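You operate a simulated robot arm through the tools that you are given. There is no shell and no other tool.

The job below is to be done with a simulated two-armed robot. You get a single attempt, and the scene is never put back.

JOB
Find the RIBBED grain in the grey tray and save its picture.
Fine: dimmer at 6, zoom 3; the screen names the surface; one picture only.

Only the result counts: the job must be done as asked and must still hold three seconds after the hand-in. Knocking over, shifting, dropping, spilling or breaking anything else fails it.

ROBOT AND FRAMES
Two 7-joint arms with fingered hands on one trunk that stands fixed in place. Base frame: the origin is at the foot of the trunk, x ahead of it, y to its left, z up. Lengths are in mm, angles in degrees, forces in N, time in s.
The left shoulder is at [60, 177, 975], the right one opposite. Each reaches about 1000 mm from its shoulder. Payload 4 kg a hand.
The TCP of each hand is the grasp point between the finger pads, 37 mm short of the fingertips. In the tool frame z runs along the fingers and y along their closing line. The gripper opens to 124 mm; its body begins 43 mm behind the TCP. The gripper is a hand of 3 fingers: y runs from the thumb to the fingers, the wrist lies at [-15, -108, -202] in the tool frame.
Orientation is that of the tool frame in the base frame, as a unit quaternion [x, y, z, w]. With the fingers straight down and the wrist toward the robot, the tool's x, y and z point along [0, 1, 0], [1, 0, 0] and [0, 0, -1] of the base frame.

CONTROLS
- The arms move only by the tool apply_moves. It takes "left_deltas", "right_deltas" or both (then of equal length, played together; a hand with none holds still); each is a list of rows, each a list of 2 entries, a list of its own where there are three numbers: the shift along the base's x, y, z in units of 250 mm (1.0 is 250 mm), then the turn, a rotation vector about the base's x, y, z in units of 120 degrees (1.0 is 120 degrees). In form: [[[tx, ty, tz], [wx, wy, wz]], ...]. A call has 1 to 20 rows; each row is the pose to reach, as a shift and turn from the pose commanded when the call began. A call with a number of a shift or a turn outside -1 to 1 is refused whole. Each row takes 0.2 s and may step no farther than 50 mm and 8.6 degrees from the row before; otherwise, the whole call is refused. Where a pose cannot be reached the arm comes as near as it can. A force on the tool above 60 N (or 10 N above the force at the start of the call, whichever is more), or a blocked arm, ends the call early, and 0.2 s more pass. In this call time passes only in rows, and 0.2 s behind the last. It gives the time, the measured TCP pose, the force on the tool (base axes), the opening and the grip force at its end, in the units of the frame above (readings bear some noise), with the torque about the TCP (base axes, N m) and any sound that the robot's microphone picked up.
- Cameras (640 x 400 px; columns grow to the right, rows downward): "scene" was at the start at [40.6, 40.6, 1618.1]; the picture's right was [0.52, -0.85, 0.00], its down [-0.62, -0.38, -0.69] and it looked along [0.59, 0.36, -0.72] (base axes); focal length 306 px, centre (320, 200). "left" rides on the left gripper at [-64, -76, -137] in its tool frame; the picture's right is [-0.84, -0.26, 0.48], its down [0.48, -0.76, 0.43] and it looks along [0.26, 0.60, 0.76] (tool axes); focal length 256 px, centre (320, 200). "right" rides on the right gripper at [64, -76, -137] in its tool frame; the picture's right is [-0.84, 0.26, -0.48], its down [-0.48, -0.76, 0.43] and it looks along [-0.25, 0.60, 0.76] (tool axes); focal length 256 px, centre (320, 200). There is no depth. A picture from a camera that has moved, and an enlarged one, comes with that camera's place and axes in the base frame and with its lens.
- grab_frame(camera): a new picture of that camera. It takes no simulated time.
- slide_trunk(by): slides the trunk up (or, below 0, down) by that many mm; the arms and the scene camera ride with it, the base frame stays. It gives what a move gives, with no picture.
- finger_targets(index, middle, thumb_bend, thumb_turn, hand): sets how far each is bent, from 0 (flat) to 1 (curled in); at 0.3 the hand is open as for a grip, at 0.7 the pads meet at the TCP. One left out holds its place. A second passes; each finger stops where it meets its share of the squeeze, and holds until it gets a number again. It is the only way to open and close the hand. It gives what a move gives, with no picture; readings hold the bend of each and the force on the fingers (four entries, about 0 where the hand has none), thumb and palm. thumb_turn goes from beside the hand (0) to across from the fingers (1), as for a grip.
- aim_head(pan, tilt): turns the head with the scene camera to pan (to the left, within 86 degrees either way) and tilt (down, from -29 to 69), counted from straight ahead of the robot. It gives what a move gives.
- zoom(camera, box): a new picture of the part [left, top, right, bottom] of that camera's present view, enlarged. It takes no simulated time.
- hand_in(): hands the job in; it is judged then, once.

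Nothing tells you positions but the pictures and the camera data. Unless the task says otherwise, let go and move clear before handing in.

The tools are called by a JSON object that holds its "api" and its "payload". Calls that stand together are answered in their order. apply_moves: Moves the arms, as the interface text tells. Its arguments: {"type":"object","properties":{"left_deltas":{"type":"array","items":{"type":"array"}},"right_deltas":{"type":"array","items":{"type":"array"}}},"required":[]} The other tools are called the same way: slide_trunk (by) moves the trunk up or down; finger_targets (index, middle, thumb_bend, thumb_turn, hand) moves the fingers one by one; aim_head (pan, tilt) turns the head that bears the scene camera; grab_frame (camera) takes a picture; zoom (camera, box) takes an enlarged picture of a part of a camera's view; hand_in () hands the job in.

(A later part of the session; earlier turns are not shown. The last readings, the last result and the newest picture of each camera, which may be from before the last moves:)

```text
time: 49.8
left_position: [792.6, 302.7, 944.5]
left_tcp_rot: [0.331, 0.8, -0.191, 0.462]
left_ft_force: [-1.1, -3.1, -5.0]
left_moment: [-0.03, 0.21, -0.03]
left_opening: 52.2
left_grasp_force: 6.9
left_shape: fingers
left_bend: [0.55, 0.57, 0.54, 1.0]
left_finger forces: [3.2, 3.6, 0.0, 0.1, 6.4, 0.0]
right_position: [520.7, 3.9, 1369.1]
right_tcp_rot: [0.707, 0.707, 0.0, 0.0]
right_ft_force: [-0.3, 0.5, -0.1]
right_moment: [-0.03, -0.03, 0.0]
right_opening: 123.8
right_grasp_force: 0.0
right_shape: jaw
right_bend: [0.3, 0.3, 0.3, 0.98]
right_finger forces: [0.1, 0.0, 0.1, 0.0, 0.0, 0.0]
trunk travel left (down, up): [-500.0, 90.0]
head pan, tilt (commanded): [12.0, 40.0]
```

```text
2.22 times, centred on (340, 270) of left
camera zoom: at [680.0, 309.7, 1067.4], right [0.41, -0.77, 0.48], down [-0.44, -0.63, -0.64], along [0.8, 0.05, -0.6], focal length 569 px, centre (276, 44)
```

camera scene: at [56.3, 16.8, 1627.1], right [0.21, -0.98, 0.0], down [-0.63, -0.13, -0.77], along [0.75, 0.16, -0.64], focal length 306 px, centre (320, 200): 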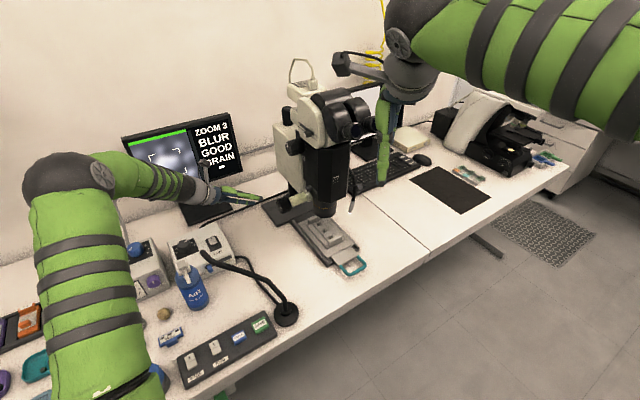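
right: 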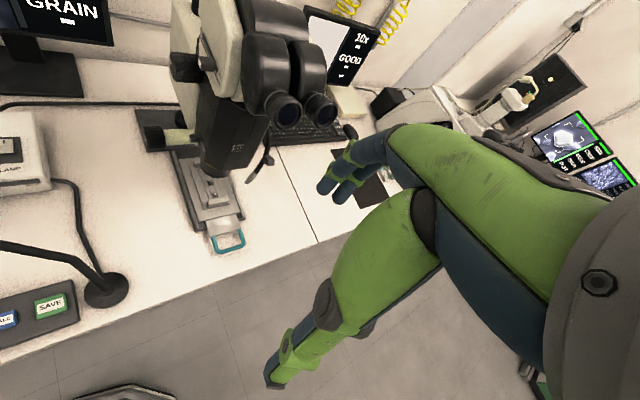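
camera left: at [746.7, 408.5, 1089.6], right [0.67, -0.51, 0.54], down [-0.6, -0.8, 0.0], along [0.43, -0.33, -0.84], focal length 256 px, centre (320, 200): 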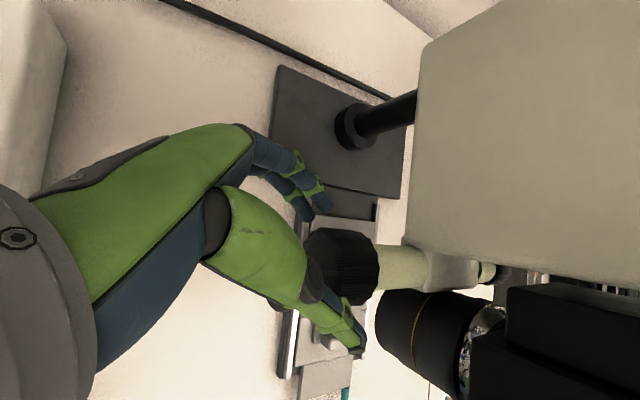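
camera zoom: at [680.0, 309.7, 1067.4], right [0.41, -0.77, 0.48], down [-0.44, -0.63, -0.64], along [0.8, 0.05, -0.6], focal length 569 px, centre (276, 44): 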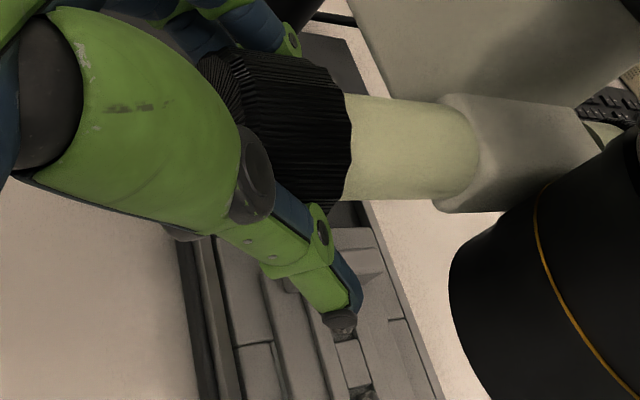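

The picture sharpened slightly, and the scope body rose a little with the clockwise turn, so I'll continue. I'll open, swing the hand back 60° about the knob's axis and regrip.

{"api": "finger_targets", "payload": {"hand": "left", "index": 0.4, "middle": 0.4, "thumb_bend": 0.4}}

{"api": "apply_moves", "payload": {"left_deltas": [[[0, 0, 0], [-0.0442, 0.0442, 0]], [[0, 0, 0], [-0.0884, 0.0884, 0]], [[0, 0, 0], [-0.1326, 0.1326, 0]], [[0, 0, 0], [-0.1768, 0.1768, 0]], [[0, 0, 0], [-0.221, 0.221, 0]], [[0, 0, 0], [-0.2652, 0.2652, 0]], [[0, 0, 0], [-0.3094, 0.3094, 0]], [[0, 0, 0], [-0.3536, 0.3536, 0]]]}}

{"api": "zoom", "payload": {"camera": "left", "box": [260, 180, 420, 360]}}

{"api": "zoom", "payload": {"camera": "scene", "box": [230, 150, 330, 230]}}

{"api": "grab_frame", "payload": {"camera": "scene"}}

```text
time: 50.8
left_position: [792.3, 301.9, 944.8]
left_tcp_rot: [0.331, 0.8, -0.192, 0.462]
left_ft_force: [0.5, -0.3, -0.3]
left_moment: [0.0, 0.0, 0.0]
left_opening: 93.0
left_grasp_force: 0.1
left_shape: fingers
left_bend: [0.4, 0.4, 0.4, 0.99]
left_finger forces: [0.1, 0.0, 0.0, 0.0, 0.0, 0.1]
right_position: [520.3, 4.5, 1368.1]
right_tcp_rot: [0.707, 0.707, 0.001, 0.0]
right_ft_force: [0.0, -0.7, -0.5]
right_moment: [0.0, 0.0, 0.01]
right_opening: 123.4
right_grasp_force: 0.1
right_shape: jaw
right_bend: [0.3, 0.3, 0.3, 0.98]
right_finger forces: [0.0, 0.1, 0.1, 0.1, 0.0, 0.0]
trunk travel left (down, up): [-500.0, 90.0]
head pan, tilt (commanded): [12.0, 40.0]
```

```text
time: 52.6
left_position: [791.9, 302.1, 944.7]
left_tcp_rot: [0.054, 0.788, -0.567, 0.233]
left_ft_force: [0.0, -0.4, -0.4]
left_moment: [-0.04, 0.0, 0.0]
left_opening: 93.0
left_grasp_force: 0.1
left_shape: fingers
left_bend: [0.4, 0.4, 0.4, 0.99]
left_finger forces: [0.1, 0.0, 0.0, 0.0, 0.0, 0.0]
right_position: [521.9, 4.8, 1368.3]
right_tcp_rot: [0.708, 0.707, -0.001, 0.0]
right_ft_force: [1.0, -0.9, -0.3]
right_moment: [-0.01, 0.0, -0.01]
right_opening: 123.6
right_grasp_force: 0.1
right_shape: jaw
right_bend: [0.3, 0.3, 0.3, 0.98]
right_finger forces: [0.1, 0.0, 0.0, 0.0, 0.1, 0.1]
trunk travel left (down, up): [-500.0, 90.0]
head pan, tilt (commanded): [12.0, 40.0]
```

```text
2.22 times, centred on (340, 270) of left
camera zoom: at [782.1, 412.3, 1071.0], right [0.8, -0.39, 0.46], down [-0.56, -0.75, 0.34], along [0.22, -0.53, -0.82], focal length 569 px, centre (276, 44)
```

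zoom: 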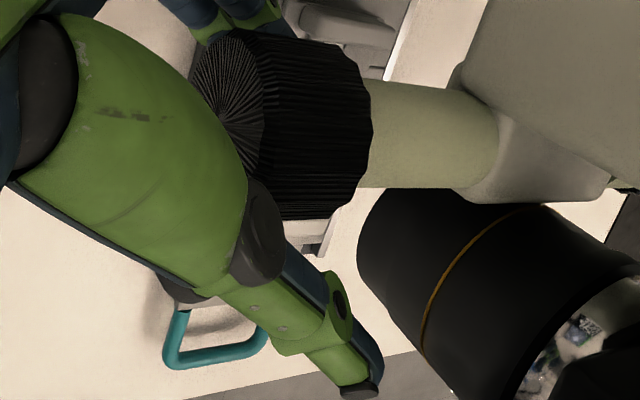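

```text
5.00 times, centred on (280, 190) of scene
camera zoom: at [55.7, 16.5, 1627.1], right [0.21, -0.98, 0.0], down [-0.63, -0.13, -0.77], along [0.75, 0.16, -0.64], focal length 1530 px, centre (520, 250)
```

zoom: 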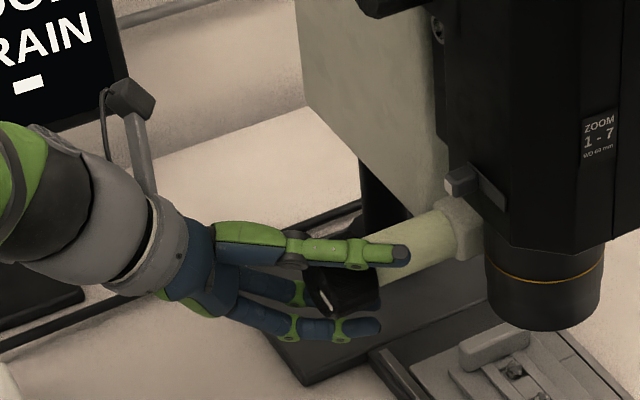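

```text
taken
camera scene: at [55.7, 16.5, 1627.1], right [0.21, -0.98, 0.0], down [-0.63, -0.13, -0.77], along [0.75, 0.16, -0.64], focal length 306 px, centre (320, 200)
```

scene: 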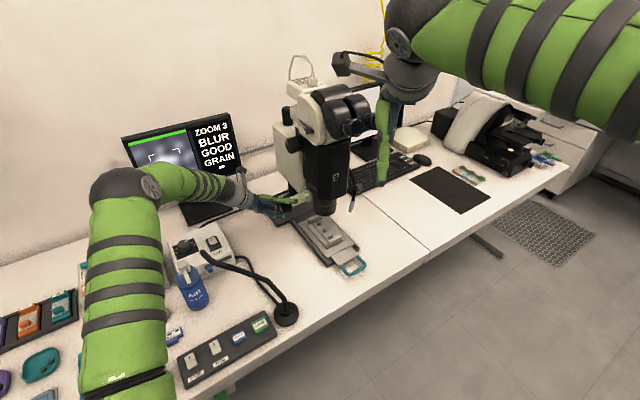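

The hand now straddles the knob with the thumb on top. I'll close and check for an even grip.

{"api": "finger_targets", "payload": {"hand": "left", "index": 0.56, "middle": 0.56, "thumb_bend": 0.53}}

```text
time: 53.6
left_position: [792.2, 301.6, 945.9]
left_tcp_rot: [0.057, 0.789, -0.566, 0.235]
left_ft_force: [-2.8, -1.2, 5.4]
left_moment: [0.07, -0.03, 0.03]
left_opening: 56.2
left_grasp_force: 5.8
left_shape: fingers
left_bend: [0.54, 0.56, 0.52, 1.0]
left_finger forces: [2.7, 0.0, 0.0, 0.0, 8.9, 0.0]
right_position: [519.5, 3.6, 1368.6]
right_tcp_rot: [0.707, 0.707, 0.0, 0.0]
right_ft_force: [-0.1, -0.5, 0.3]
right_moment: [0.02, 0.01, 0.03]
right_opening: 123.6
right_grasp_force: 0.0
right_shape: jaw
right_bend: [0.3, 0.3, 0.3, 0.98]
right_finger forces: [0.0, 0.1, 0.0, 0.0, 0.1, 0.0]
trunk travel left (down, up): [-500.0, 90.0]
head pan, tilt (commanded): [12.0, 40.0]
```

{"api": "finger_targets", "payload": {"hand": "left", "index": 0.59, "middle": 0.6, "thumb_bend": 0.55}}

{"api": "apply_moves", "payload": {"left_deltas": [[[0, 0, 0], [0.0471, -0.0471, 0]], [[0, 0, 0], [0.0942, -0.0942, 0]], [[0, 0, 0], [0.1413, -0.1413, 0]]]}}

{"api": "zoom", "payload": {"camera": "scene", "box": [110, 100, 250, 200]}}

{"api": "zoom", "payload": {"camera": "scene", "box": [230, 150, 330, 230]}}

```text
time: 54.6
left_position: [792.0, 300.2, 946.1]
left_tcp_rot: [0.056, 0.789, -0.566, 0.234]
left_ft_force: [-2.2, -1.3, 6.9]
left_moment: [0.11, 0.08, 0.05]
left_opening: 55.7
left_grasp_force: 9.6
left_shape: fingers
left_bend: [0.55, 0.6, 0.52, 1.0]
left_finger forces: [6.1, 0.2, 0.0, 0.0, 13.6, 0.1]
right_position: [519.3, 3.5, 1369.2]
right_tcp_rot: [0.707, 0.707, 0.0, -0.001]
right_ft_force: [-0.1, 0.0, -0.4]
right_moment: [0.0, 0.03, 0.01]
right_opening: 123.5
right_grasp_force: 0.0
right_shape: jaw
right_bend: [0.3, 0.3, 0.3, 0.98]
right_finger forces: [0.1, 0.0, 0.0, 0.0, 0.0, 0.0]
trunk travel left (down, up): [-500.0, 90.0]
head pan, tilt (commanded): [12.0, 40.0]
```

```text
time: 55.4
left_position: [792.7, 302.5, 943.9]
left_tcp_rot: [0.174, 0.82, -0.43, 0.335]
left_ft_force: [-2.3, -3.9, -0.4]
left_moment: [-0.14, 0.56, -0.15]
left_opening: 53.1
left_grasp_force: 12.4
left_shape: fingers
left_bend: [0.55, 0.6, 0.53, 0.98]
left_finger forces: [8.4, 4.5, 0.0, 0.0, 12.1, 0.0]
right_position: [519.8, 4.0, 1369.9]
right_tcp_rot: [0.707, 0.707, 0.0, 0.0]
right_ft_force: [0.3, 0.2, 0.5]
right_moment: [-0.02, 0.01, 0.02]
right_opening: 123.5
right_grasp_force: 0.1
right_shape: jaw
right_bend: [0.3, 0.3, 0.3, 0.98]
right_finger forces: [0.0, 0.0, 0.1, 0.0, 0.0, 0.1]
trunk travel left (down, up): [-500.0, 90.0]
head pan, tilt (commanded): [12.0, 40.0]
```

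```text
4.00 times, centred on (180, 150) of scene
camera zoom: at [55.5, 16.1, 1627.0], right [0.21, -0.98, 0.0], down [-0.63, -0.13, -0.77], along [0.75, 0.16, -0.64], focal length 1224 px, centre (880, 400)
```

zoom: 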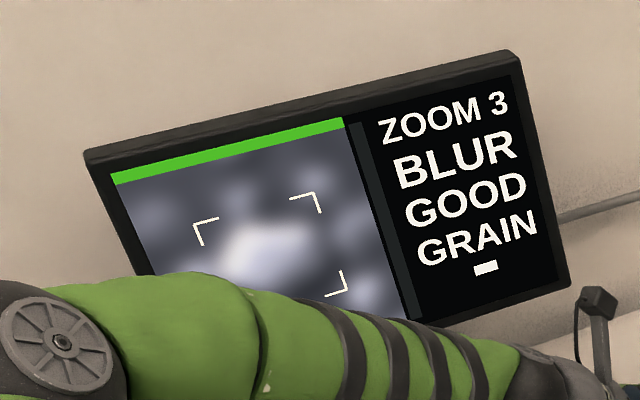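

```text
5.00 times, centred on (280, 190) of scene
camera zoom: at [55.5, 16.1, 1627.0], right [0.21, -0.98, 0.0], down [-0.63, -0.13, -0.77], along [0.75, 0.16, -0.64], focal length 1530 px, centre (520, 250)
```

zoom: 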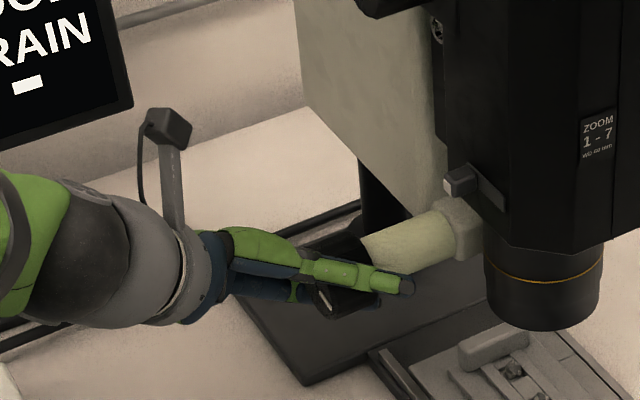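

{"api": "zoom", "payload": {"camera": "scene", "box": [250, 170, 330, 230]}}

{"api": "zoom", "payload": {"camera": "scene", "box": [286, 200, 302, 212]}}

{"api": "zoom", "payload": {"camera": "left", "box": [260, 180, 420, 360]}}

```text
6.67 times, centred on (290, 200) of scene
camera zoom: at [55.5, 16.1, 1627.0], right [0.21, -0.98, 0.0], down [-0.63, -0.13, -0.77], along [0.75, 0.16, -0.64], focal length 2040 px, centre (520, 200)
```

zoom: 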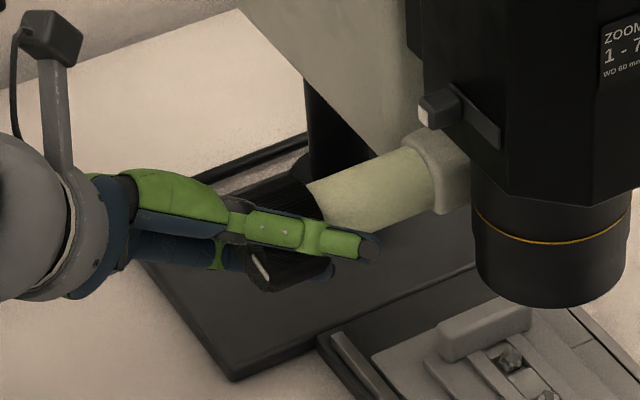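

```text
16.00 times, centred on (294, 206) of scene
camera zoom: at [55.5, 16.1, 1627.0], right [0.21, -0.98, 0.0], down [-0.63, -0.13, -0.77], along [0.75, 0.16, -0.64], focal length 4897 px, centre (736, 104)
```

zoom: 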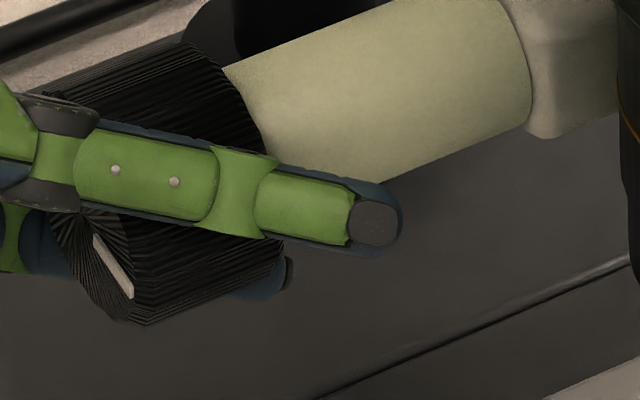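

```text
2.22 times, centred on (340, 270) of left
camera zoom: at [741.1, 370.5, 1087.9], right [0.65, -0.54, 0.54], down [-0.61, -0.79, -0.07], along [0.47, -0.28, -0.84], focal length 569 px, centre (276, 44)
```

zoom: 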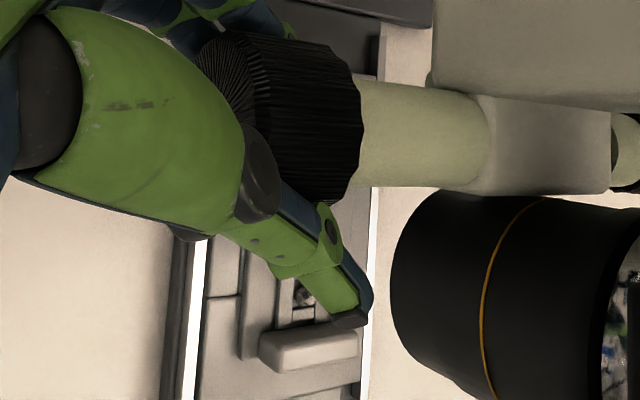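

The knob now resists more and the objective did not move further, so I'll look closely at the monitor picture to judge the sharpness trend.

{"api": "zoom", "payload": {"camera": "scene", "box": [120, 120, 220, 180]}}

{"api": "apply_moves", "payload": {"left_deltas": [[[0, 0, 0], [-0.0471, 0.0471, 0]]]}}

{"api": "zoom", "payload": {"camera": "scene", "box": [120, 120, 220, 180]}}

{"api": "zoom", "payload": {"camera": "scene", "box": [286, 200, 302, 212]}}

```text
6.40 times, centred on (170, 150) of scene
camera zoom: at [55.5, 16.1, 1627.0], right [0.21, -0.98, 0.0], down [-0.63, -0.13, -0.77], along [0.75, 0.16, -0.64], focal length 1959 px, centre (1280, 520)
```

zoom: 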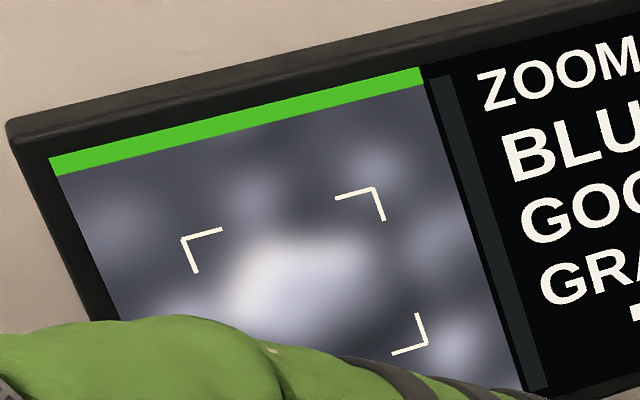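

```text
time: 55.8
left_position: [792.9, 301.4, 944.5]
left_tcp_rot: [0.133, 0.814, -0.477, 0.305]
left_ft_force: [2.8, -3.7, 1.0]
left_moment: [0.12, 0.09, 0.1]
left_opening: 53.9
left_grasp_force: 9.1
left_shape: fingers
left_bend: [0.55, 0.59, 0.53, 1.0]
left_finger forces: [6.8, 2.2, 0.1, 0.0, 9.5, 0.1]
right_position: [520.5, 3.6, 1369.3]
right_tcp_rot: [0.707, 0.707, 0.0, 0.0]
right_ft_force: [0.3, -1.1, -0.2]
right_moment: [0.01, 0.0, -0.02]
right_opening: 123.7
right_grasp_force: 0.1
right_shape: jaw
right_bend: [0.3, 0.3, 0.3, 0.98]
right_finger forces: [0.0, 0.0, 0.0, 0.0, 0.0, 0.0]
trunk travel left (down, up): [-500.0, 90.0]
head pan, tilt (commanded): [12.0, 40.0]
```

```text
6.40 times, centred on (170, 150) of scene
camera zoom: at [55.4, 15.7, 1627.1], right [0.21, -0.98, 0.0], down [-0.63, -0.13, -0.77], along [0.75, 0.16, -0.64], focal length 1959 px, centre (1280, 520)
```

zoom: 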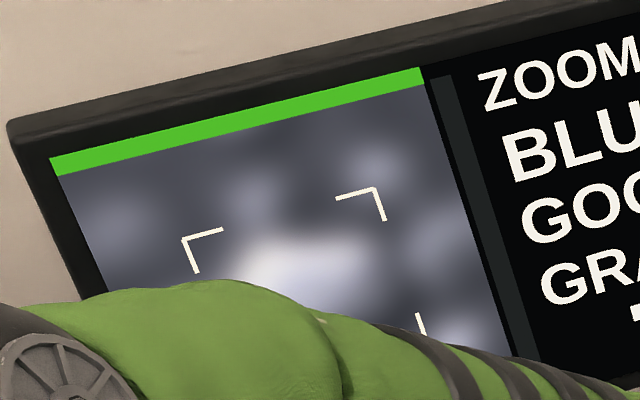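

```text
16.00 times, centred on (294, 206) of scene
camera zoom: at [55.4, 15.7, 1627.1], right [0.21, -0.98, 0.0], down [-0.63, -0.13, -0.77], along [0.75, 0.16, -0.64], focal length 4897 px, centre (736, 104)
```

zoom: 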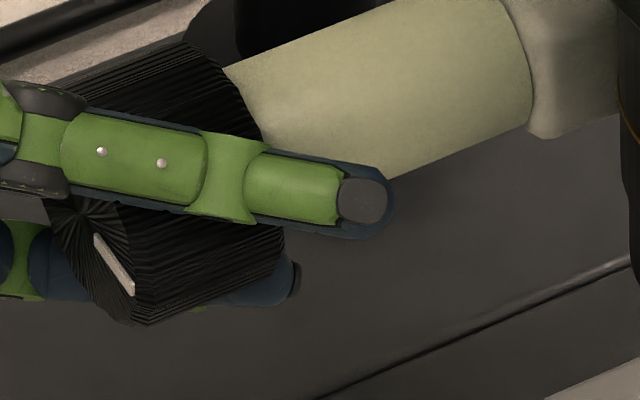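

The grip slipped on that turn, so I'll regrip deeper on the knob with a firmer squeeze.

{"api": "finger_targets", "payload": {"hand": "left", "index": 0.42, "middle": 0.42, "thumb_bend": 0.42}}

{"api": "apply_moves", "payload": {"left_deltas": [[[0.015, -0.015, 0], [-0.0471, 0.0471, 0]], [[0.03, -0.03, 0], [-0.0942, 0.0942, 0]]]}}

{"api": "finger_targets", "payload": {"hand": "left", "index": 0.62, "middle": 0.62, "thumb_bend": 0.58}}

{"api": "zoom", "payload": {"camera": "scene", "box": [286, 200, 302, 212]}}

{"api": "zoom", "payload": {"camera": "scene", "box": [120, 120, 220, 180]}}

```text
time: 56.8
left_position: [792.5, 302.3, 944.6]
left_tcp_rot: [0.135, 0.813, -0.477, 0.304]
left_ft_force: [-0.1, 0.0, 0.0]
left_moment: [0.0, 0.03, 0.03]
left_opening: 86.6
left_grasp_force: 0.1
left_shape: fingers
left_bend: [0.42, 0.42, 0.42, 0.99]
left_finger forces: [0.1, 0.0, 0.0, 0.0, 0.1, 0.0]
right_position: [520.7, 4.4, 1368.2]
right_tcp_rot: [0.707, 0.707, 0.0, 0.0]
right_ft_force: [-0.4, 0.2, 0.7]
right_moment: [-0.01, -0.03, 0.01]
right_opening: 123.4
right_grasp_force: 0.0
right_shape: jaw
right_bend: [0.3, 0.3, 0.3, 0.98]
right_finger forces: [0.0, 0.1, 0.0, 0.1, 0.1, 0.1]
trunk travel left (down, up): [-500.0, 90.0]
head pan, tilt (commanded): [12.0, 40.0]
```

```text
time: 57.4
left_position: [800.3, 294.9, 946.8]
left_tcp_rot: [0.055, 0.788, -0.566, 0.234]
left_ft_force: [0.0, 0.7, 0.5]
left_moment: [0.03, 0.03, 0.01]
left_opening: 86.7
left_grasp_force: 0.0
left_shape: fingers
left_bend: [0.42, 0.42, 0.42, 0.99]
left_finger forces: [0.0, 0.0, 0.0, 0.0, 0.0, 0.0]
right_position: [520.9, 4.0, 1368.7]
right_tcp_rot: [0.707, 0.707, 0.0, 0.0]
right_ft_force: [0.4, 0.1, -0.3]
right_moment: [0.01, 0.01, 0.01]
right_opening: 123.7
right_grasp_force: 0.0
right_shape: jaw
right_bend: [0.3, 0.3, 0.3, 0.98]
right_finger forces: [0.0, 0.0, 0.1, 0.0, 0.1, 0.0]
trunk travel left (down, up): [-500.0, 90.0]
head pan, tilt (commanded): [12.0, 40.0]
```

```text
time: 58.4
left_position: [799.5, 293.2, 945.1]
left_tcp_rot: [0.057, 0.789, -0.566, 0.234]
left_ft_force: [-0.3, -1.8, 6.3]
left_moment: [0.25, 0.15, 0.1]
left_opening: 49.2
left_grasp_force: 10.1
left_shape: fingers
left_bend: [0.57, 0.62, 0.54, 1.0]
left_finger forces: [6.8, 0.1, 0.0, 0.0, 12.9, 0.1]
right_position: [520.1, 3.9, 1369.1]
right_tcp_rot: [0.707, 0.707, -0.001, 0.0]
right_ft_force: [-0.1, 1.0, -0.4]
right_moment: [-0.01, 0.03, -0.03]
right_opening: 123.7
right_grasp_force: 0.2
right_shape: jaw
right_bend: [0.3, 0.3, 0.3, 0.98]
right_finger forces: [0.0, 0.1, 0.0, 0.1, 0.0, 0.0]
trunk travel left (down, up): [-500.0, 90.0]
head pan, tilt (commanded): [12.0, 40.0]
```

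```text
16.00 times, centred on (294, 206) of scene
camera zoom: at [54.9, 15.9, 1627.1], right [0.21, -0.98, 0.0], down [-0.63, -0.13, -0.77], along [0.75, 0.16, -0.64], focal length 4897 px, centre (736, 104)
```

zoom: 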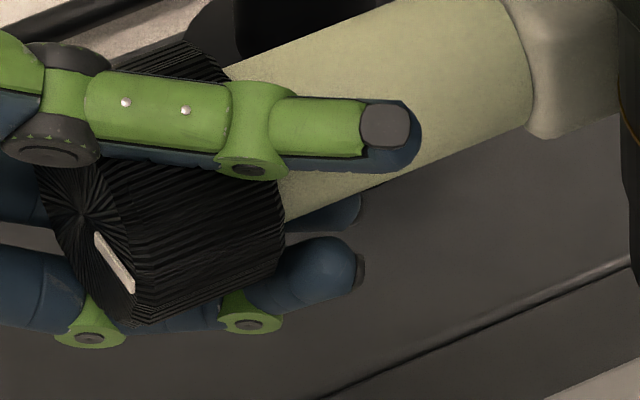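

```text
6.40 times, centred on (170, 150) of scene
camera zoom: at [54.9, 15.9, 1627.1], right [0.21, -0.98, 0.0], down [-0.63, -0.13, -0.77], along [0.75, 0.16, -0.64], focal length 1959 px, centre (1280, 520)
```

zoom: 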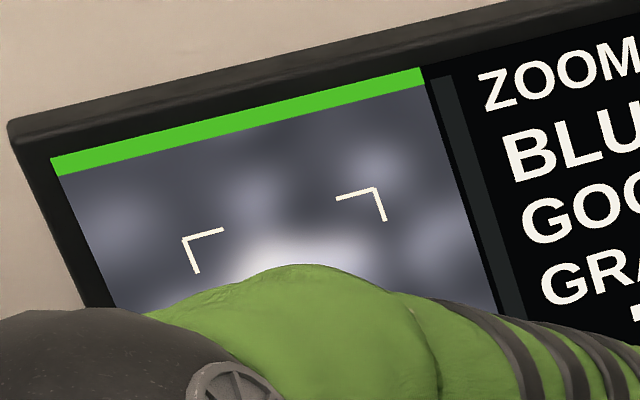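

Only the index and thumb bear on the knob. I'll nudge the hand 4 mm toward the index side and squeeze harder.

{"api": "apply_moves", "payload": {"left_deltas": [[[0.009, 0.009, 0.006], [0, 0, 0]]]}}

{"api": "finger_targets", "payload": {"hand": "left", "index": 0.68, "middle": 0.68, "thumb_bend": 0.62}}

```text
time: 58.8
left_position: [801.9, 296.4, 946.5]
left_tcp_rot: [0.057, 0.789, -0.567, 0.232]
left_ft_force: [-5.1, -6.1, 1.1]
left_moment: [0.26, 0.28, -0.01]
left_opening: 48.4
left_grasp_force: 10.5
left_shape: fingers
left_bend: [0.57, 0.62, 0.54, 1.0]
left_finger forces: [8.5, 0.0, 0.0, 0.1, 12.3, 0.0]
right_position: [520.7, 3.7, 1369.7]
right_tcp_rot: [0.707, 0.707, 0.0, 0.0]
right_ft_force: [0.7, 0.6, 0.7]
right_moment: [0.01, -0.01, -0.04]
right_opening: 123.4
right_grasp_force: 0.0
right_shape: jaw
right_bend: [0.3, 0.3, 0.3, 0.98]
right_finger forces: [0.0, 0.1, 0.1, 0.0, 0.0, 0.1]
trunk travel left (down, up): [-500.0, 90.0]
head pan, tilt (commanded): [12.0, 40.0]
```

```text
time: 59.8
left_position: [801.7, 296.0, 946.7]
left_tcp_rot: [0.057, 0.789, -0.566, 0.233]
left_ft_force: [-7.6, -8.5, 4.1]
left_moment: [0.45, 0.6, 0.01]
left_opening: 50.0
left_grasp_force: 22.0
left_shape: fingers
left_bend: [0.58, 0.66, 0.56, 1.0]
left_finger forces: [14.5, 4.4, 0.0, 0.0, 25.0, 0.0]
right_position: [518.6, 3.5, 1369.4]
right_tcp_rot: [0.707, 0.707, 0.001, 0.0]
right_ft_force: [-0.1, -1.1, -0.4]
right_moment: [-0.01, 0.01, 0.0]
right_opening: 123.6
right_grasp_force: 0.0
right_shape: jaw
right_bend: [0.3, 0.3, 0.3, 0.98]
right_finger forces: [0.0, 0.0, 0.1, 0.0, 0.0, 0.0]
trunk travel left (down, up): [-500.0, 90.0]
head pan, tilt (commanded): [12.0, 40.0]
```

Now all three digits hold at 22 N. I'll turn 24° clockwise and compare pointer and picture.

{"api": "apply_moves", "payload": {"left_deltas": [[[0, 0, 0], [0.0471, -0.0471, 0]], [[0, 0, 0], [0.0942, -0.0942, 0]], [[0, 0, 0], [0.1413, -0.1413, 0]]]}}

{"api": "zoom", "payload": {"camera": "scene", "box": [286, 200, 302, 212]}}

{"api": "zoom", "payload": {"camera": "scene", "box": [120, 120, 220, 180]}}

{"api": "zoom", "payload": {"camera": "scene", "box": [250, 170, 330, 230]}}

```text
time: 60.6
left_position: [798.5, 296.1, 945.9]
left_tcp_rot: [0.173, 0.82, -0.43, 0.336]
left_ft_force: [-13.9, -10.2, -6.9]
left_moment: [-0.08, 1.26, -0.3]
left_opening: 48.0
left_grasp_force: 26.2
left_shape: fingers
left_bend: [0.59, 0.66, 0.57, 0.97]
left_finger forces: [18.9, 9.4, 0.0, 0.0, 24.6, 0.1]
right_position: [519.4, 3.8, 1369.0]
right_tcp_rot: [0.707, 0.707, 0.0, 0.0]
right_ft_force: [0.7, 0.1, -0.1]
right_moment: [-0.01, 0.01, -0.02]
right_opening: 123.7
right_grasp_force: 0.1
right_shape: jaw
right_bend: [0.3, 0.3, 0.3, 0.98]
right_finger forces: [0.0, 0.0, 0.0, 0.0, 0.0, 0.1]
trunk travel left (down, up): [-500.0, 90.0]
head pan, tilt (commanded): [12.0, 40.0]
```

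```text
16.00 times, centred on (294, 206) of scene
camera zoom: at [55.0, 15.6, 1627.0], right [0.21, -0.98, 0.0], down [-0.63, -0.13, -0.77], along [0.75, 0.16, -0.64], focal length 4897 px, centre (736, 104)
```

zoom: 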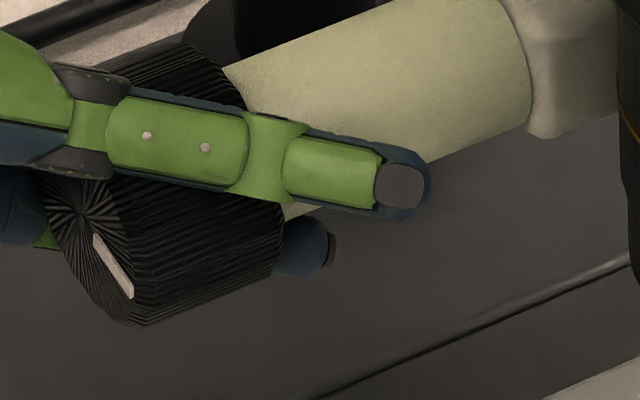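

```text
6.40 times, centred on (170, 150) of scene
camera zoom: at [55.0, 15.6, 1627.0], right [0.21, -0.98, 0.0], down [-0.63, -0.13, -0.77], along [0.75, 0.16, -0.64], focal length 1959 px, centre (1280, 520)
```

zoom: 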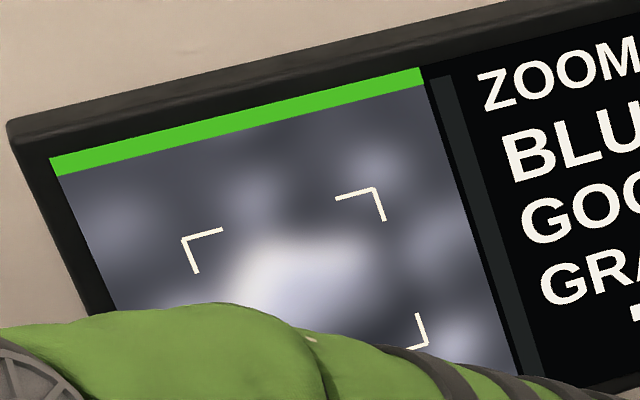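

```text
6.67 times, centred on (290, 200) of scene
camera zoom: at [55.0, 15.6, 1627.0], right [0.21, -0.98, 0.0], down [-0.63, -0.13, -0.77], along [0.75, 0.16, -0.64], focal length 2040 px, centre (520, 200)
```

zoom: 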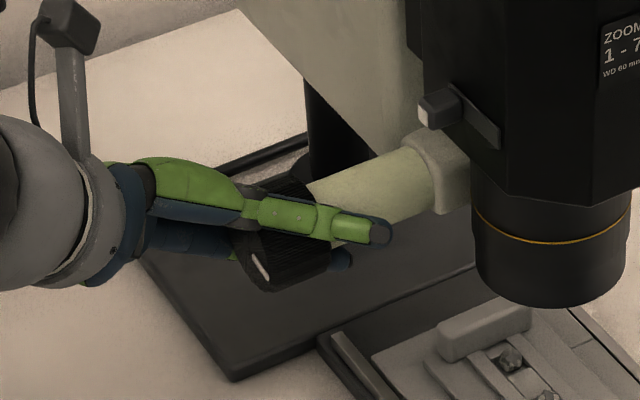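

The knob didn't move at all with almost 1 N·m, so it is at its upper stop; focus must lie the other way. I'll release, swing to the other end of my range and turn counter-clockwise.

{"api": "finger_targets", "payload": {"hand": "left", "index": 0.42, "middle": 0.42, "thumb_bend": 0.42}}

{"api": "apply_moves", "payload": {"left_deltas": [[[0, 0, 0], [0.0471, -0.0471, 0]], [[0, 0, 0], [0.0942, -0.0942, 0]], [[0, 0, 0], [0.1413, -0.1413, 0]], [[0, 0, 0], [0.1884, -0.1884, 0]]]}}

{"api": "finger_targets", "payload": {"hand": "left", "index": 0.62, "middle": 0.62, "thumb_bend": 0.58}}

{"api": "zoom", "payload": {"camera": "scene", "box": [250, 170, 330, 230]}}

{"api": "zoom", "payload": {"camera": "scene", "box": [110, 110, 230, 200]}}

```text
time: 61.6
left_position: [802.8, 298.1, 947.0]
left_tcp_rot: [0.172, 0.82, -0.429, 0.336]
left_ft_force: [-0.2, 0.2, 0.5]
left_moment: [0.01, 0.01, -0.01]
left_opening: 86.9
left_grasp_force: 0.0
left_shape: fingers
left_bend: [0.42, 0.42, 0.42, 0.99]
left_finger forces: [0.2, 0.0, 0.0, 0.1, 0.0, 0.0]
right_position: [520.8, 4.0, 1368.3]
right_tcp_rot: [0.707, 0.707, 0.0, 0.0]
right_ft_force: [0.0, -0.5, 0.6]
right_moment: [0.01, -0.01, 0.02]
right_opening: 123.8
right_grasp_force: 0.0
right_shape: jaw
right_bend: [0.3, 0.3, 0.3, 0.98]
right_finger forces: [0.0, 0.0, 0.1, 0.0, 0.0, 0.1]
trunk travel left (down, up): [-500.0, 90.0]
head pan, tilt (commanded): [12.0, 40.0]
```

```text
time: 62.6
left_position: [802.4, 298.3, 947.0]
left_tcp_rot: [0.316, 0.806, -0.219, 0.45]
left_ft_force: [-0.1, 0.6, -0.7]
left_moment: [-0.03, -0.01, 0.01]
left_opening: 86.6
left_grasp_force: 0.1
left_shape: fingers
left_bend: [0.42, 0.42, 0.42, 0.99]
left_finger forces: [0.0, 0.1, 0.0, 0.0, 0.0, 0.1]
right_position: [519.7, 4.8, 1368.3]
right_tcp_rot: [0.707, 0.707, 0.0, 0.0]
right_ft_force: [0.1, -0.5, -1.0]
right_moment: [0.03, 0.02, 0.02]
right_opening: 123.5
right_grasp_force: 0.2
right_shape: jaw
right_bend: [0.3, 0.3, 0.3, 0.98]
right_finger forces: [0.0, 0.0, 0.1, 0.0, 0.0, 0.1]
trunk travel left (down, up): [-500.0, 90.0]
head pan, tilt (commanded): [12.0, 40.0]
```

```text
time: 63.6
left_position: [802.0, 296.4, 947.0]
left_tcp_rot: [0.315, 0.806, -0.219, 0.45]
left_ft_force: [-3.5, -4.3, 0.9]
left_moment: [-0.02, 0.05, 0.18]
left_opening: 51.2
left_grasp_force: 9.1
left_shape: fingers
left_bend: [0.57, 0.61, 0.54, 1.0]
left_finger forces: [5.7, 0.8, 0.0, 0.0, 11.1, 0.1]
right_position: [520.5, 2.0, 1369.0]
right_tcp_rot: [0.707, 0.707, 0.0, 0.0]
right_ft_force: [-1.1, 0.8, -0.3]
right_moment: [0.01, 0.0, -0.03]
right_opening: 123.5
right_grasp_force: 0.1
right_shape: jaw
right_bend: [0.3, 0.3, 0.3, 0.98]
right_finger forces: [0.0, 0.1, 0.0, 0.0, 0.0, 0.0]
trunk travel left (down, up): [-500.0, 90.0]
head pan, tilt (commanded): [12.0, 40.0]
```

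```text
6.67 times, centred on (290, 200) of scene
camera zoom: at [55.1, 15.9, 1627.1], right [0.21, -0.98, 0.0], down [-0.63, -0.13, -0.77], along [0.75, 0.16, -0.64], focal length 2040 px, centre (520, 200)
```

zoom: 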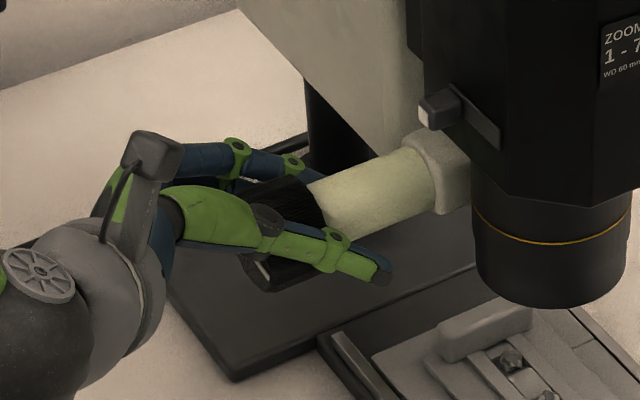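

```text
4.44 times, centred on (170, 155) of scene
camera zoom: at [55.1, 15.9, 1627.1], right [0.21, -0.98, 0.0], down [-0.63, -0.13, -0.77], along [0.75, 0.16, -0.64], focal length 1360 px, centre (987, 400)
```

zoom: 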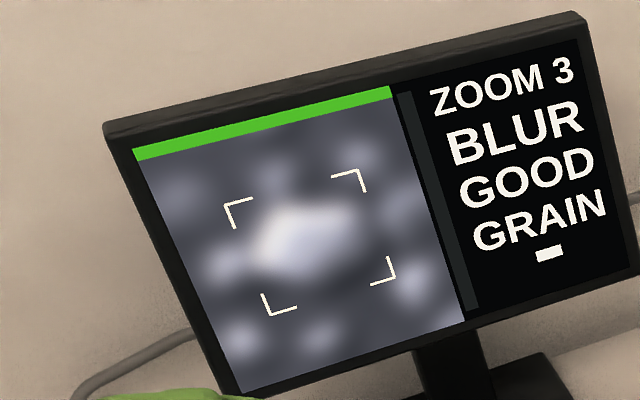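

I have a grip with the picture at the upper stop recorded. I'll squeeze a bit more and turn counter-clockwise 24°.

{"api": "finger_targets", "payload": {"hand": "left", "index": 0.64, "middle": 0.66, "thumb_bend": 0.6}}

{"api": "apply_moves", "payload": {"left_deltas": [[[0, 0, 0], [-0.0471, 0.0471, 0]], [[0, 0, 0], [-0.0942, 0.0942, 0]], [[0, 0, 0], [-0.1413, 0.1413, 0]]]}}

{"api": "zoom", "payload": {"camera": "scene", "box": [110, 110, 230, 200]}}

{"api": "zoom", "payload": {"camera": "scene", "box": [250, 170, 330, 230]}}

```text
time: 64.6
left_position: [800.9, 297.3, 947.2]
left_tcp_rot: [0.315, 0.806, -0.219, 0.45]
left_ft_force: [-2.3, -3.5, 1.4]
left_moment: [0.06, 0.11, 0.26]
left_opening: 51.0
left_grasp_force: 14.3
left_shape: fingers
left_bend: [0.58, 0.63, 0.55, 1.0]
left_finger forces: [8.0, 3.5, 0.1, 0.0, 16.8, 0.0]
right_position: [520.6, 4.1, 1368.5]
right_tcp_rot: [0.707, 0.707, 0.0, 0.0]
right_ft_force: [-0.4, 0.4, -1.7]
right_moment: [0.01, -0.02, 0.0]
right_opening: 123.5
right_grasp_force: 0.2
right_shape: jaw
right_bend: [0.3, 0.3, 0.3, 0.98]
right_finger forces: [0.0, 0.0, 0.1, 0.0, 0.0, 0.0]
trunk travel left (down, up): [-500.0, 90.0]
head pan, tilt (commanded): [12.0, 40.0]
```

```text
time: 65.4
left_position: [803.5, 298.6, 949.1]
left_tcp_rot: [0.208, 0.823, -0.379, 0.369]
left_ft_force: [3.1, 2.1, 8.6]
left_moment: [0.2, -0.24, 0.52]
left_opening: 51.2
left_grasp_force: 14.8
left_shape: fingers
left_bend: [0.57, 0.63, 0.56, 1.0]
left_finger forces: [9.7, 4.1, 0.0, 0.0, 15.5, 0.0]
right_position: [519.7, 3.3, 1369.2]
right_tcp_rot: [0.707, 0.707, 0.0, -0.001]
right_ft_force: [-0.4, 0.2, -0.1]
right_moment: [0.0, 0.01, 0.02]
right_opening: 123.6
right_grasp_force: 0.0
right_shape: jaw
right_bend: [0.3, 0.3, 0.3, 0.98]
right_finger forces: [0.1, 0.0, 0.0, 0.0, 0.1, 0.0]
trunk travel left (down, up): [-500.0, 90.0]
head pan, tilt (commanded): [12.0, 40.0]
```

```text
4.44 times, centred on (170, 155) of scene
camera zoom: at [55.0, 16.2, 1627.1], right [0.21, -0.98, 0.0], down [-0.63, -0.13, -0.77], along [0.75, 0.16, -0.64], focal length 1360 px, centre (987, 400)
```

zoom: 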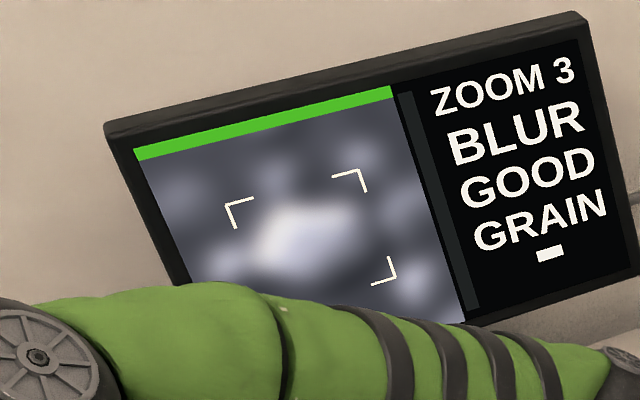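

```text
6.67 times, centred on (290, 200) of scene
camera zoom: at [55.0, 16.2, 1627.1], right [0.21, -0.98, 0.0], down [-0.63, -0.13, -0.77], along [0.75, 0.16, -0.64], focal length 2040 px, centre (520, 200)
```

zoom: 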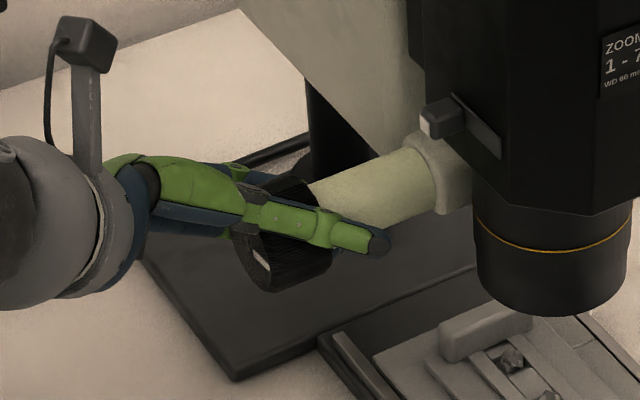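

The objective is moving down; by my geometry it still sits well above the 60 mm working distance, so counter-clockwise is right. I'll continue turning.

{"api": "apply_moves", "payload": {"left_deltas": [[[0, 0, 0], [-0.0471, 0.0471, 0]], [[0, 0, 0], [-0.0942, 0.0942, 0]], [[0, 0, 0], [-0.1413, 0.1413, 0]], [[0, 0, 0], [-0.1884, 0.1884, 0]]]}}

{"api": "zoom", "payload": {"camera": "scene", "box": [110, 110, 230, 200]}}

{"api": "zoom", "payload": {"camera": "scene", "box": [250, 170, 330, 230]}}

```text
time: 66.4
left_position: [802.1, 297.6, 948.5]
left_tcp_rot: [0.056, 0.788, -0.566, 0.234]
left_ft_force: [1.9, 2.6, 11.6]
left_moment: [0.31, 0.06, 0.27]
left_opening: 50.7
left_grasp_force: 14.4
left_shape: fingers
left_bend: [0.57, 0.65, 0.56, 1.0]
left_finger forces: [6.9, 1.6, 0.1, 0.0, 19.6, 0.1]
right_position: [520.3, 3.5, 1369.3]
right_tcp_rot: [0.707, 0.707, 0.001, 0.0]
right_ft_force: [0.2, -0.8, -0.7]
right_moment: [-0.03, -0.04, -0.04]
right_opening: 123.4
right_grasp_force: 0.0
right_shape: jaw
right_bend: [0.3, 0.3, 0.3, 0.98]
right_finger forces: [0.0, 0.0, 0.0, 0.0, 0.1, 0.1]
trunk travel left (down, up): [-500.0, 90.0]
head pan, tilt (commanded): [12.0, 40.0]
```

```text
4.44 times, centred on (170, 155) of scene
camera zoom: at [54.6, 16.1, 1627.2], right [0.21, -0.98, 0.0], down [-0.63, -0.13, -0.77], along [0.75, 0.16, -0.64], focal length 1360 px, centre (987, 400)
```

zoom: 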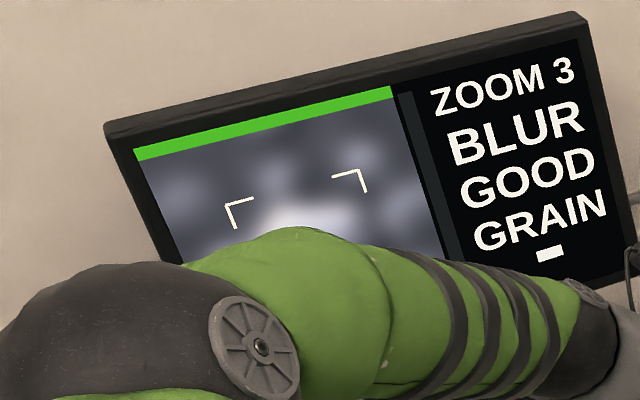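

```text
6.67 times, centred on (290, 200) of scene
camera zoom: at [54.6, 16.1, 1627.2], right [0.21, -0.98, 0.0], down [-0.63, -0.13, -0.77], along [0.75, 0.16, -0.64], focal length 2040 px, centre (520, 200)
```

zoom: 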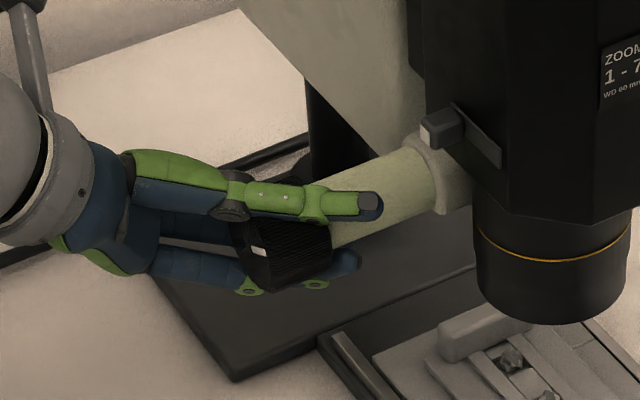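

The objective keeps going down. I'll open, swing back to the other end for the next stroke, and compare the whole picture.

{"api": "finger_targets", "payload": {"hand": "left", "index": 0.42, "middle": 0.42, "thumb_bend": 0.42}}

{"api": "apply_moves", "payload": {"left_deltas": [[[0, 0, 0], [0.0471, -0.0471, 0]], [[0, 0, 0], [0.0942, -0.0942, 0]], [[0, 0, 0], [0.1413, -0.1413, 0]], [[0, 0, 0], [0.1884, -0.1884, 0]], [[0, 0, 0], [0.2355, -0.2355, 0]], [[0, 0, 0], [0.2826, -0.2826, 0]], [[0, 0, 0], [0.3297, -0.3297, 0]]]}}

{"api": "zoom", "payload": {"camera": "scene", "box": [110, 110, 230, 200]}}

{"api": "zoom", "payload": {"camera": "scene", "box": [286, 200, 302, 212]}}

```text
time: 67.4
left_position: [803.2, 297.9, 946.5]
left_tcp_rot: [0.057, 0.789, -0.565, 0.235]
left_ft_force: [0.5, 0.4, 0.3]
left_moment: [-0.04, 0.06, -0.01]
left_opening: 86.5
left_grasp_force: 0.0
left_shape: fingers
left_bend: [0.42, 0.42, 0.42, 0.99]
left_finger forces: [0.0, 0.0, 0.0, 0.1, 0.0, 0.0]
right_position: [518.9, 4.6, 1368.7]
right_tcp_rot: [0.707, 0.707, 0.001, 0.0]
right_ft_force: [0.1, 0.0, 0.3]
right_moment: [0.01, 0.0, 0.02]
right_opening: 123.6
right_grasp_force: 0.1
right_shape: jaw
right_bend: [0.3, 0.3, 0.3, 0.98]
right_finger forces: [0.1, 0.0, 0.0, 0.0, 0.0, 0.0]
trunk travel left (down, up): [-500.0, 90.0]
head pan, tilt (commanded): [12.0, 40.0]
```

```text
time: 69.0
left_position: [801.8, 296.9, 947.1]
left_tcp_rot: [0.315, 0.806, -0.218, 0.45]
left_ft_force: [-0.1, -1.0, -0.1]
left_moment: [0.02, 0.03, -0.01]
left_opening: 86.8
left_grasp_force: 0.2
left_shape: fingers
left_bend: [0.42, 0.42, 0.42, 0.99]
left_finger forces: [0.0, 0.0, 0.1, 0.0, 0.0, 0.0]
right_position: [519.5, 4.2, 1367.7]
right_tcp_rot: [0.706, 0.708, 0.0, -0.001]
right_ft_force: [0.7, 0.1, -0.5]
right_moment: [-0.03, 0.02, -0.04]
right_opening: 123.6
right_grasp_force: 0.1
right_shape: jaw
right_bend: [0.3, 0.3, 0.3, 0.98]
right_finger forces: [0.0, 0.0, 0.0, 0.1, 0.0, 0.0]
trunk travel left (down, up): [-500.0, 90.0]
head pan, tilt (commanded): [12.0, 40.0]
```

```text
4.44 times, centred on (170, 155) of scene
camera zoom: at [55.5, 16.4, 1627.1], right [0.21, -0.98, 0.0], down [-0.63, -0.13, -0.77], along [0.75, 0.16, -0.64], focal length 1360 px, centre (987, 400)
```

zoom: 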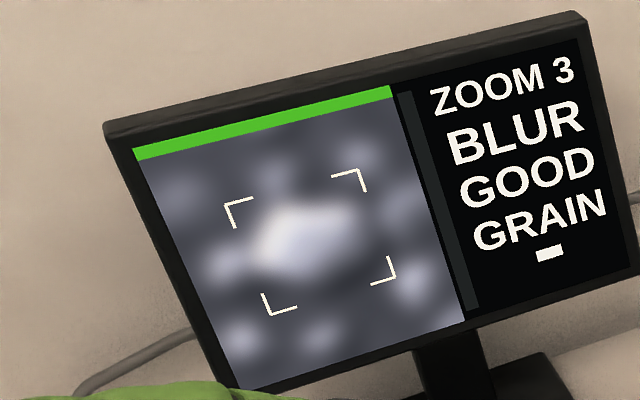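

```text
16.00 times, centred on (294, 206) of scene
camera zoom: at [55.5, 16.4, 1627.1], right [0.21, -0.98, 0.0], down [-0.63, -0.13, -0.77], along [0.75, 0.16, -0.64], focal length 4897 px, centre (736, 104)
```

zoom: 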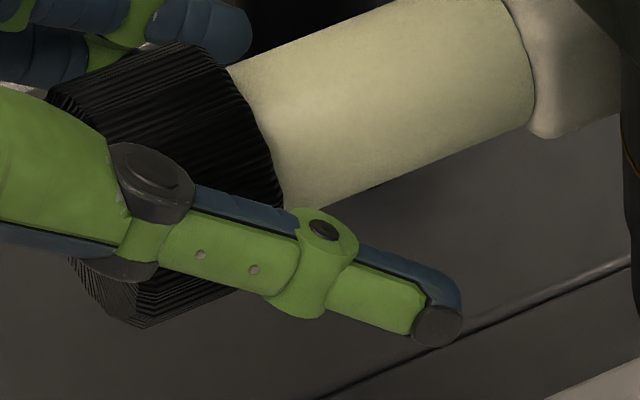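

The picture looks the same as at the upper stop, so blur is still saturated. I'll make another counter-clockwise stroke.

{"api": "finger_targets", "payload": {"hand": "left", "index": 0.64, "middle": 0.66, "thumb_bend": 0.6}}

{"api": "apply_moves", "payload": {"left_deltas": [[[0, 0, 0], [-0.0471, 0.0471, 0]], [[0, 0, 0], [-0.0942, 0.0942, 0]], [[0, 0, 0], [-0.1413, 0.1413, 0]], [[0, 0, 0], [-0.1884, 0.1884, 0]], [[0, 0, 0], [-0.2355, 0.2355, 0]], [[0, 0, 0], [-0.2826, 0.2826, 0]], [[0, 0, 0], [-0.3297, 0.3297, 0]]]}}

{"api": "zoom", "payload": {"camera": "scene", "box": [110, 110, 230, 200]}}

{"api": "zoom", "payload": {"camera": "scene", "box": [250, 170, 330, 230]}}

```text
time: 70.0
left_position: [801.6, 296.4, 947.5]
left_tcp_rot: [0.315, 0.806, -0.219, 0.45]
left_ft_force: [-3.0, -5.7, -0.4]
left_moment: [0.08, 0.08, 0.28]
left_opening: 51.3
left_grasp_force: 13.9
left_shape: fingers
left_bend: [0.58, 0.63, 0.55, 1.0]
left_finger forces: [8.0, 3.5, 0.0, 0.1, 17.2, 0.0]
right_position: [520.1, 3.5, 1369.3]
right_tcp_rot: [0.707, 0.707, 0.0, -0.001]
right_ft_force: [-0.6, 0.3, -0.3]
right_moment: [0.01, -0.01, 0.01]
right_opening: 123.4
right_grasp_force: 0.2
right_shape: jaw
right_bend: [0.3, 0.3, 0.3, 0.98]
right_finger forces: [0.1, 0.0, 0.1, 0.1, 0.0, 0.0]
trunk travel left (down, up): [-500.0, 90.0]
head pan, tilt (commanded): [12.0, 40.0]
```

```text
time: 71.6
left_position: [801.3, 297.4, 946.9]
left_tcp_rot: [0.056, 0.788, -0.566, 0.235]
left_ft_force: [4.5, 1.9, 9.8]
left_moment: [0.4, 0.08, 0.33]
left_opening: 50.3
left_grasp_force: 13.9
left_shape: fingers
left_bend: [0.57, 0.65, 0.56, 1.0]
left_finger forces: [7.4, 2.2, 0.0, 0.1, 18.6, 0.0]
right_position: [519.3, 4.7, 1369.1]
right_tcp_rot: [0.707, 0.708, 0.001, 0.001]
right_ft_force: [0.9, 0.5, -0.7]
right_moment: [0.01, 0.0, 0.04]
right_opening: 123.5
right_grasp_force: 0.1
right_shape: jaw
right_bend: [0.3, 0.3, 0.3, 0.98]
right_finger forces: [0.0, 0.0, 0.1, 0.0, 0.1, 0.0]
trunk travel left (down, up): [-500.0, 90.0]
head pan, tilt (commanded): [12.0, 40.0]
```

```text
4.44 times, centred on (170, 155) of scene
camera zoom: at [54.9, 16.2, 1627.2], right [0.21, -0.98, 0.0], down [-0.63, -0.13, -0.77], along [0.75, 0.16, -0.64], focal length 1360 px, centre (987, 400)
```

zoom: 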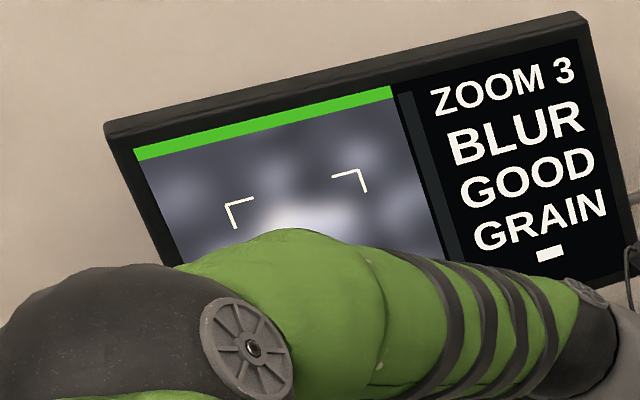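

```text
6.67 times, centred on (290, 200) of scene
camera zoom: at [54.9, 16.2, 1627.2], right [0.21, -0.98, 0.0], down [-0.63, -0.13, -0.77], along [0.75, 0.16, -0.64], focal length 2040 px, centre (520, 200)
```

zoom: 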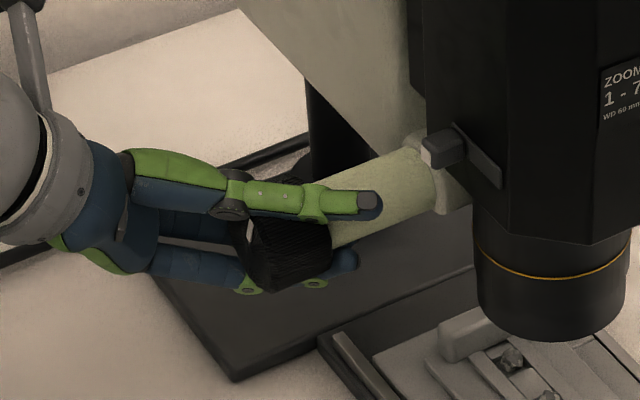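

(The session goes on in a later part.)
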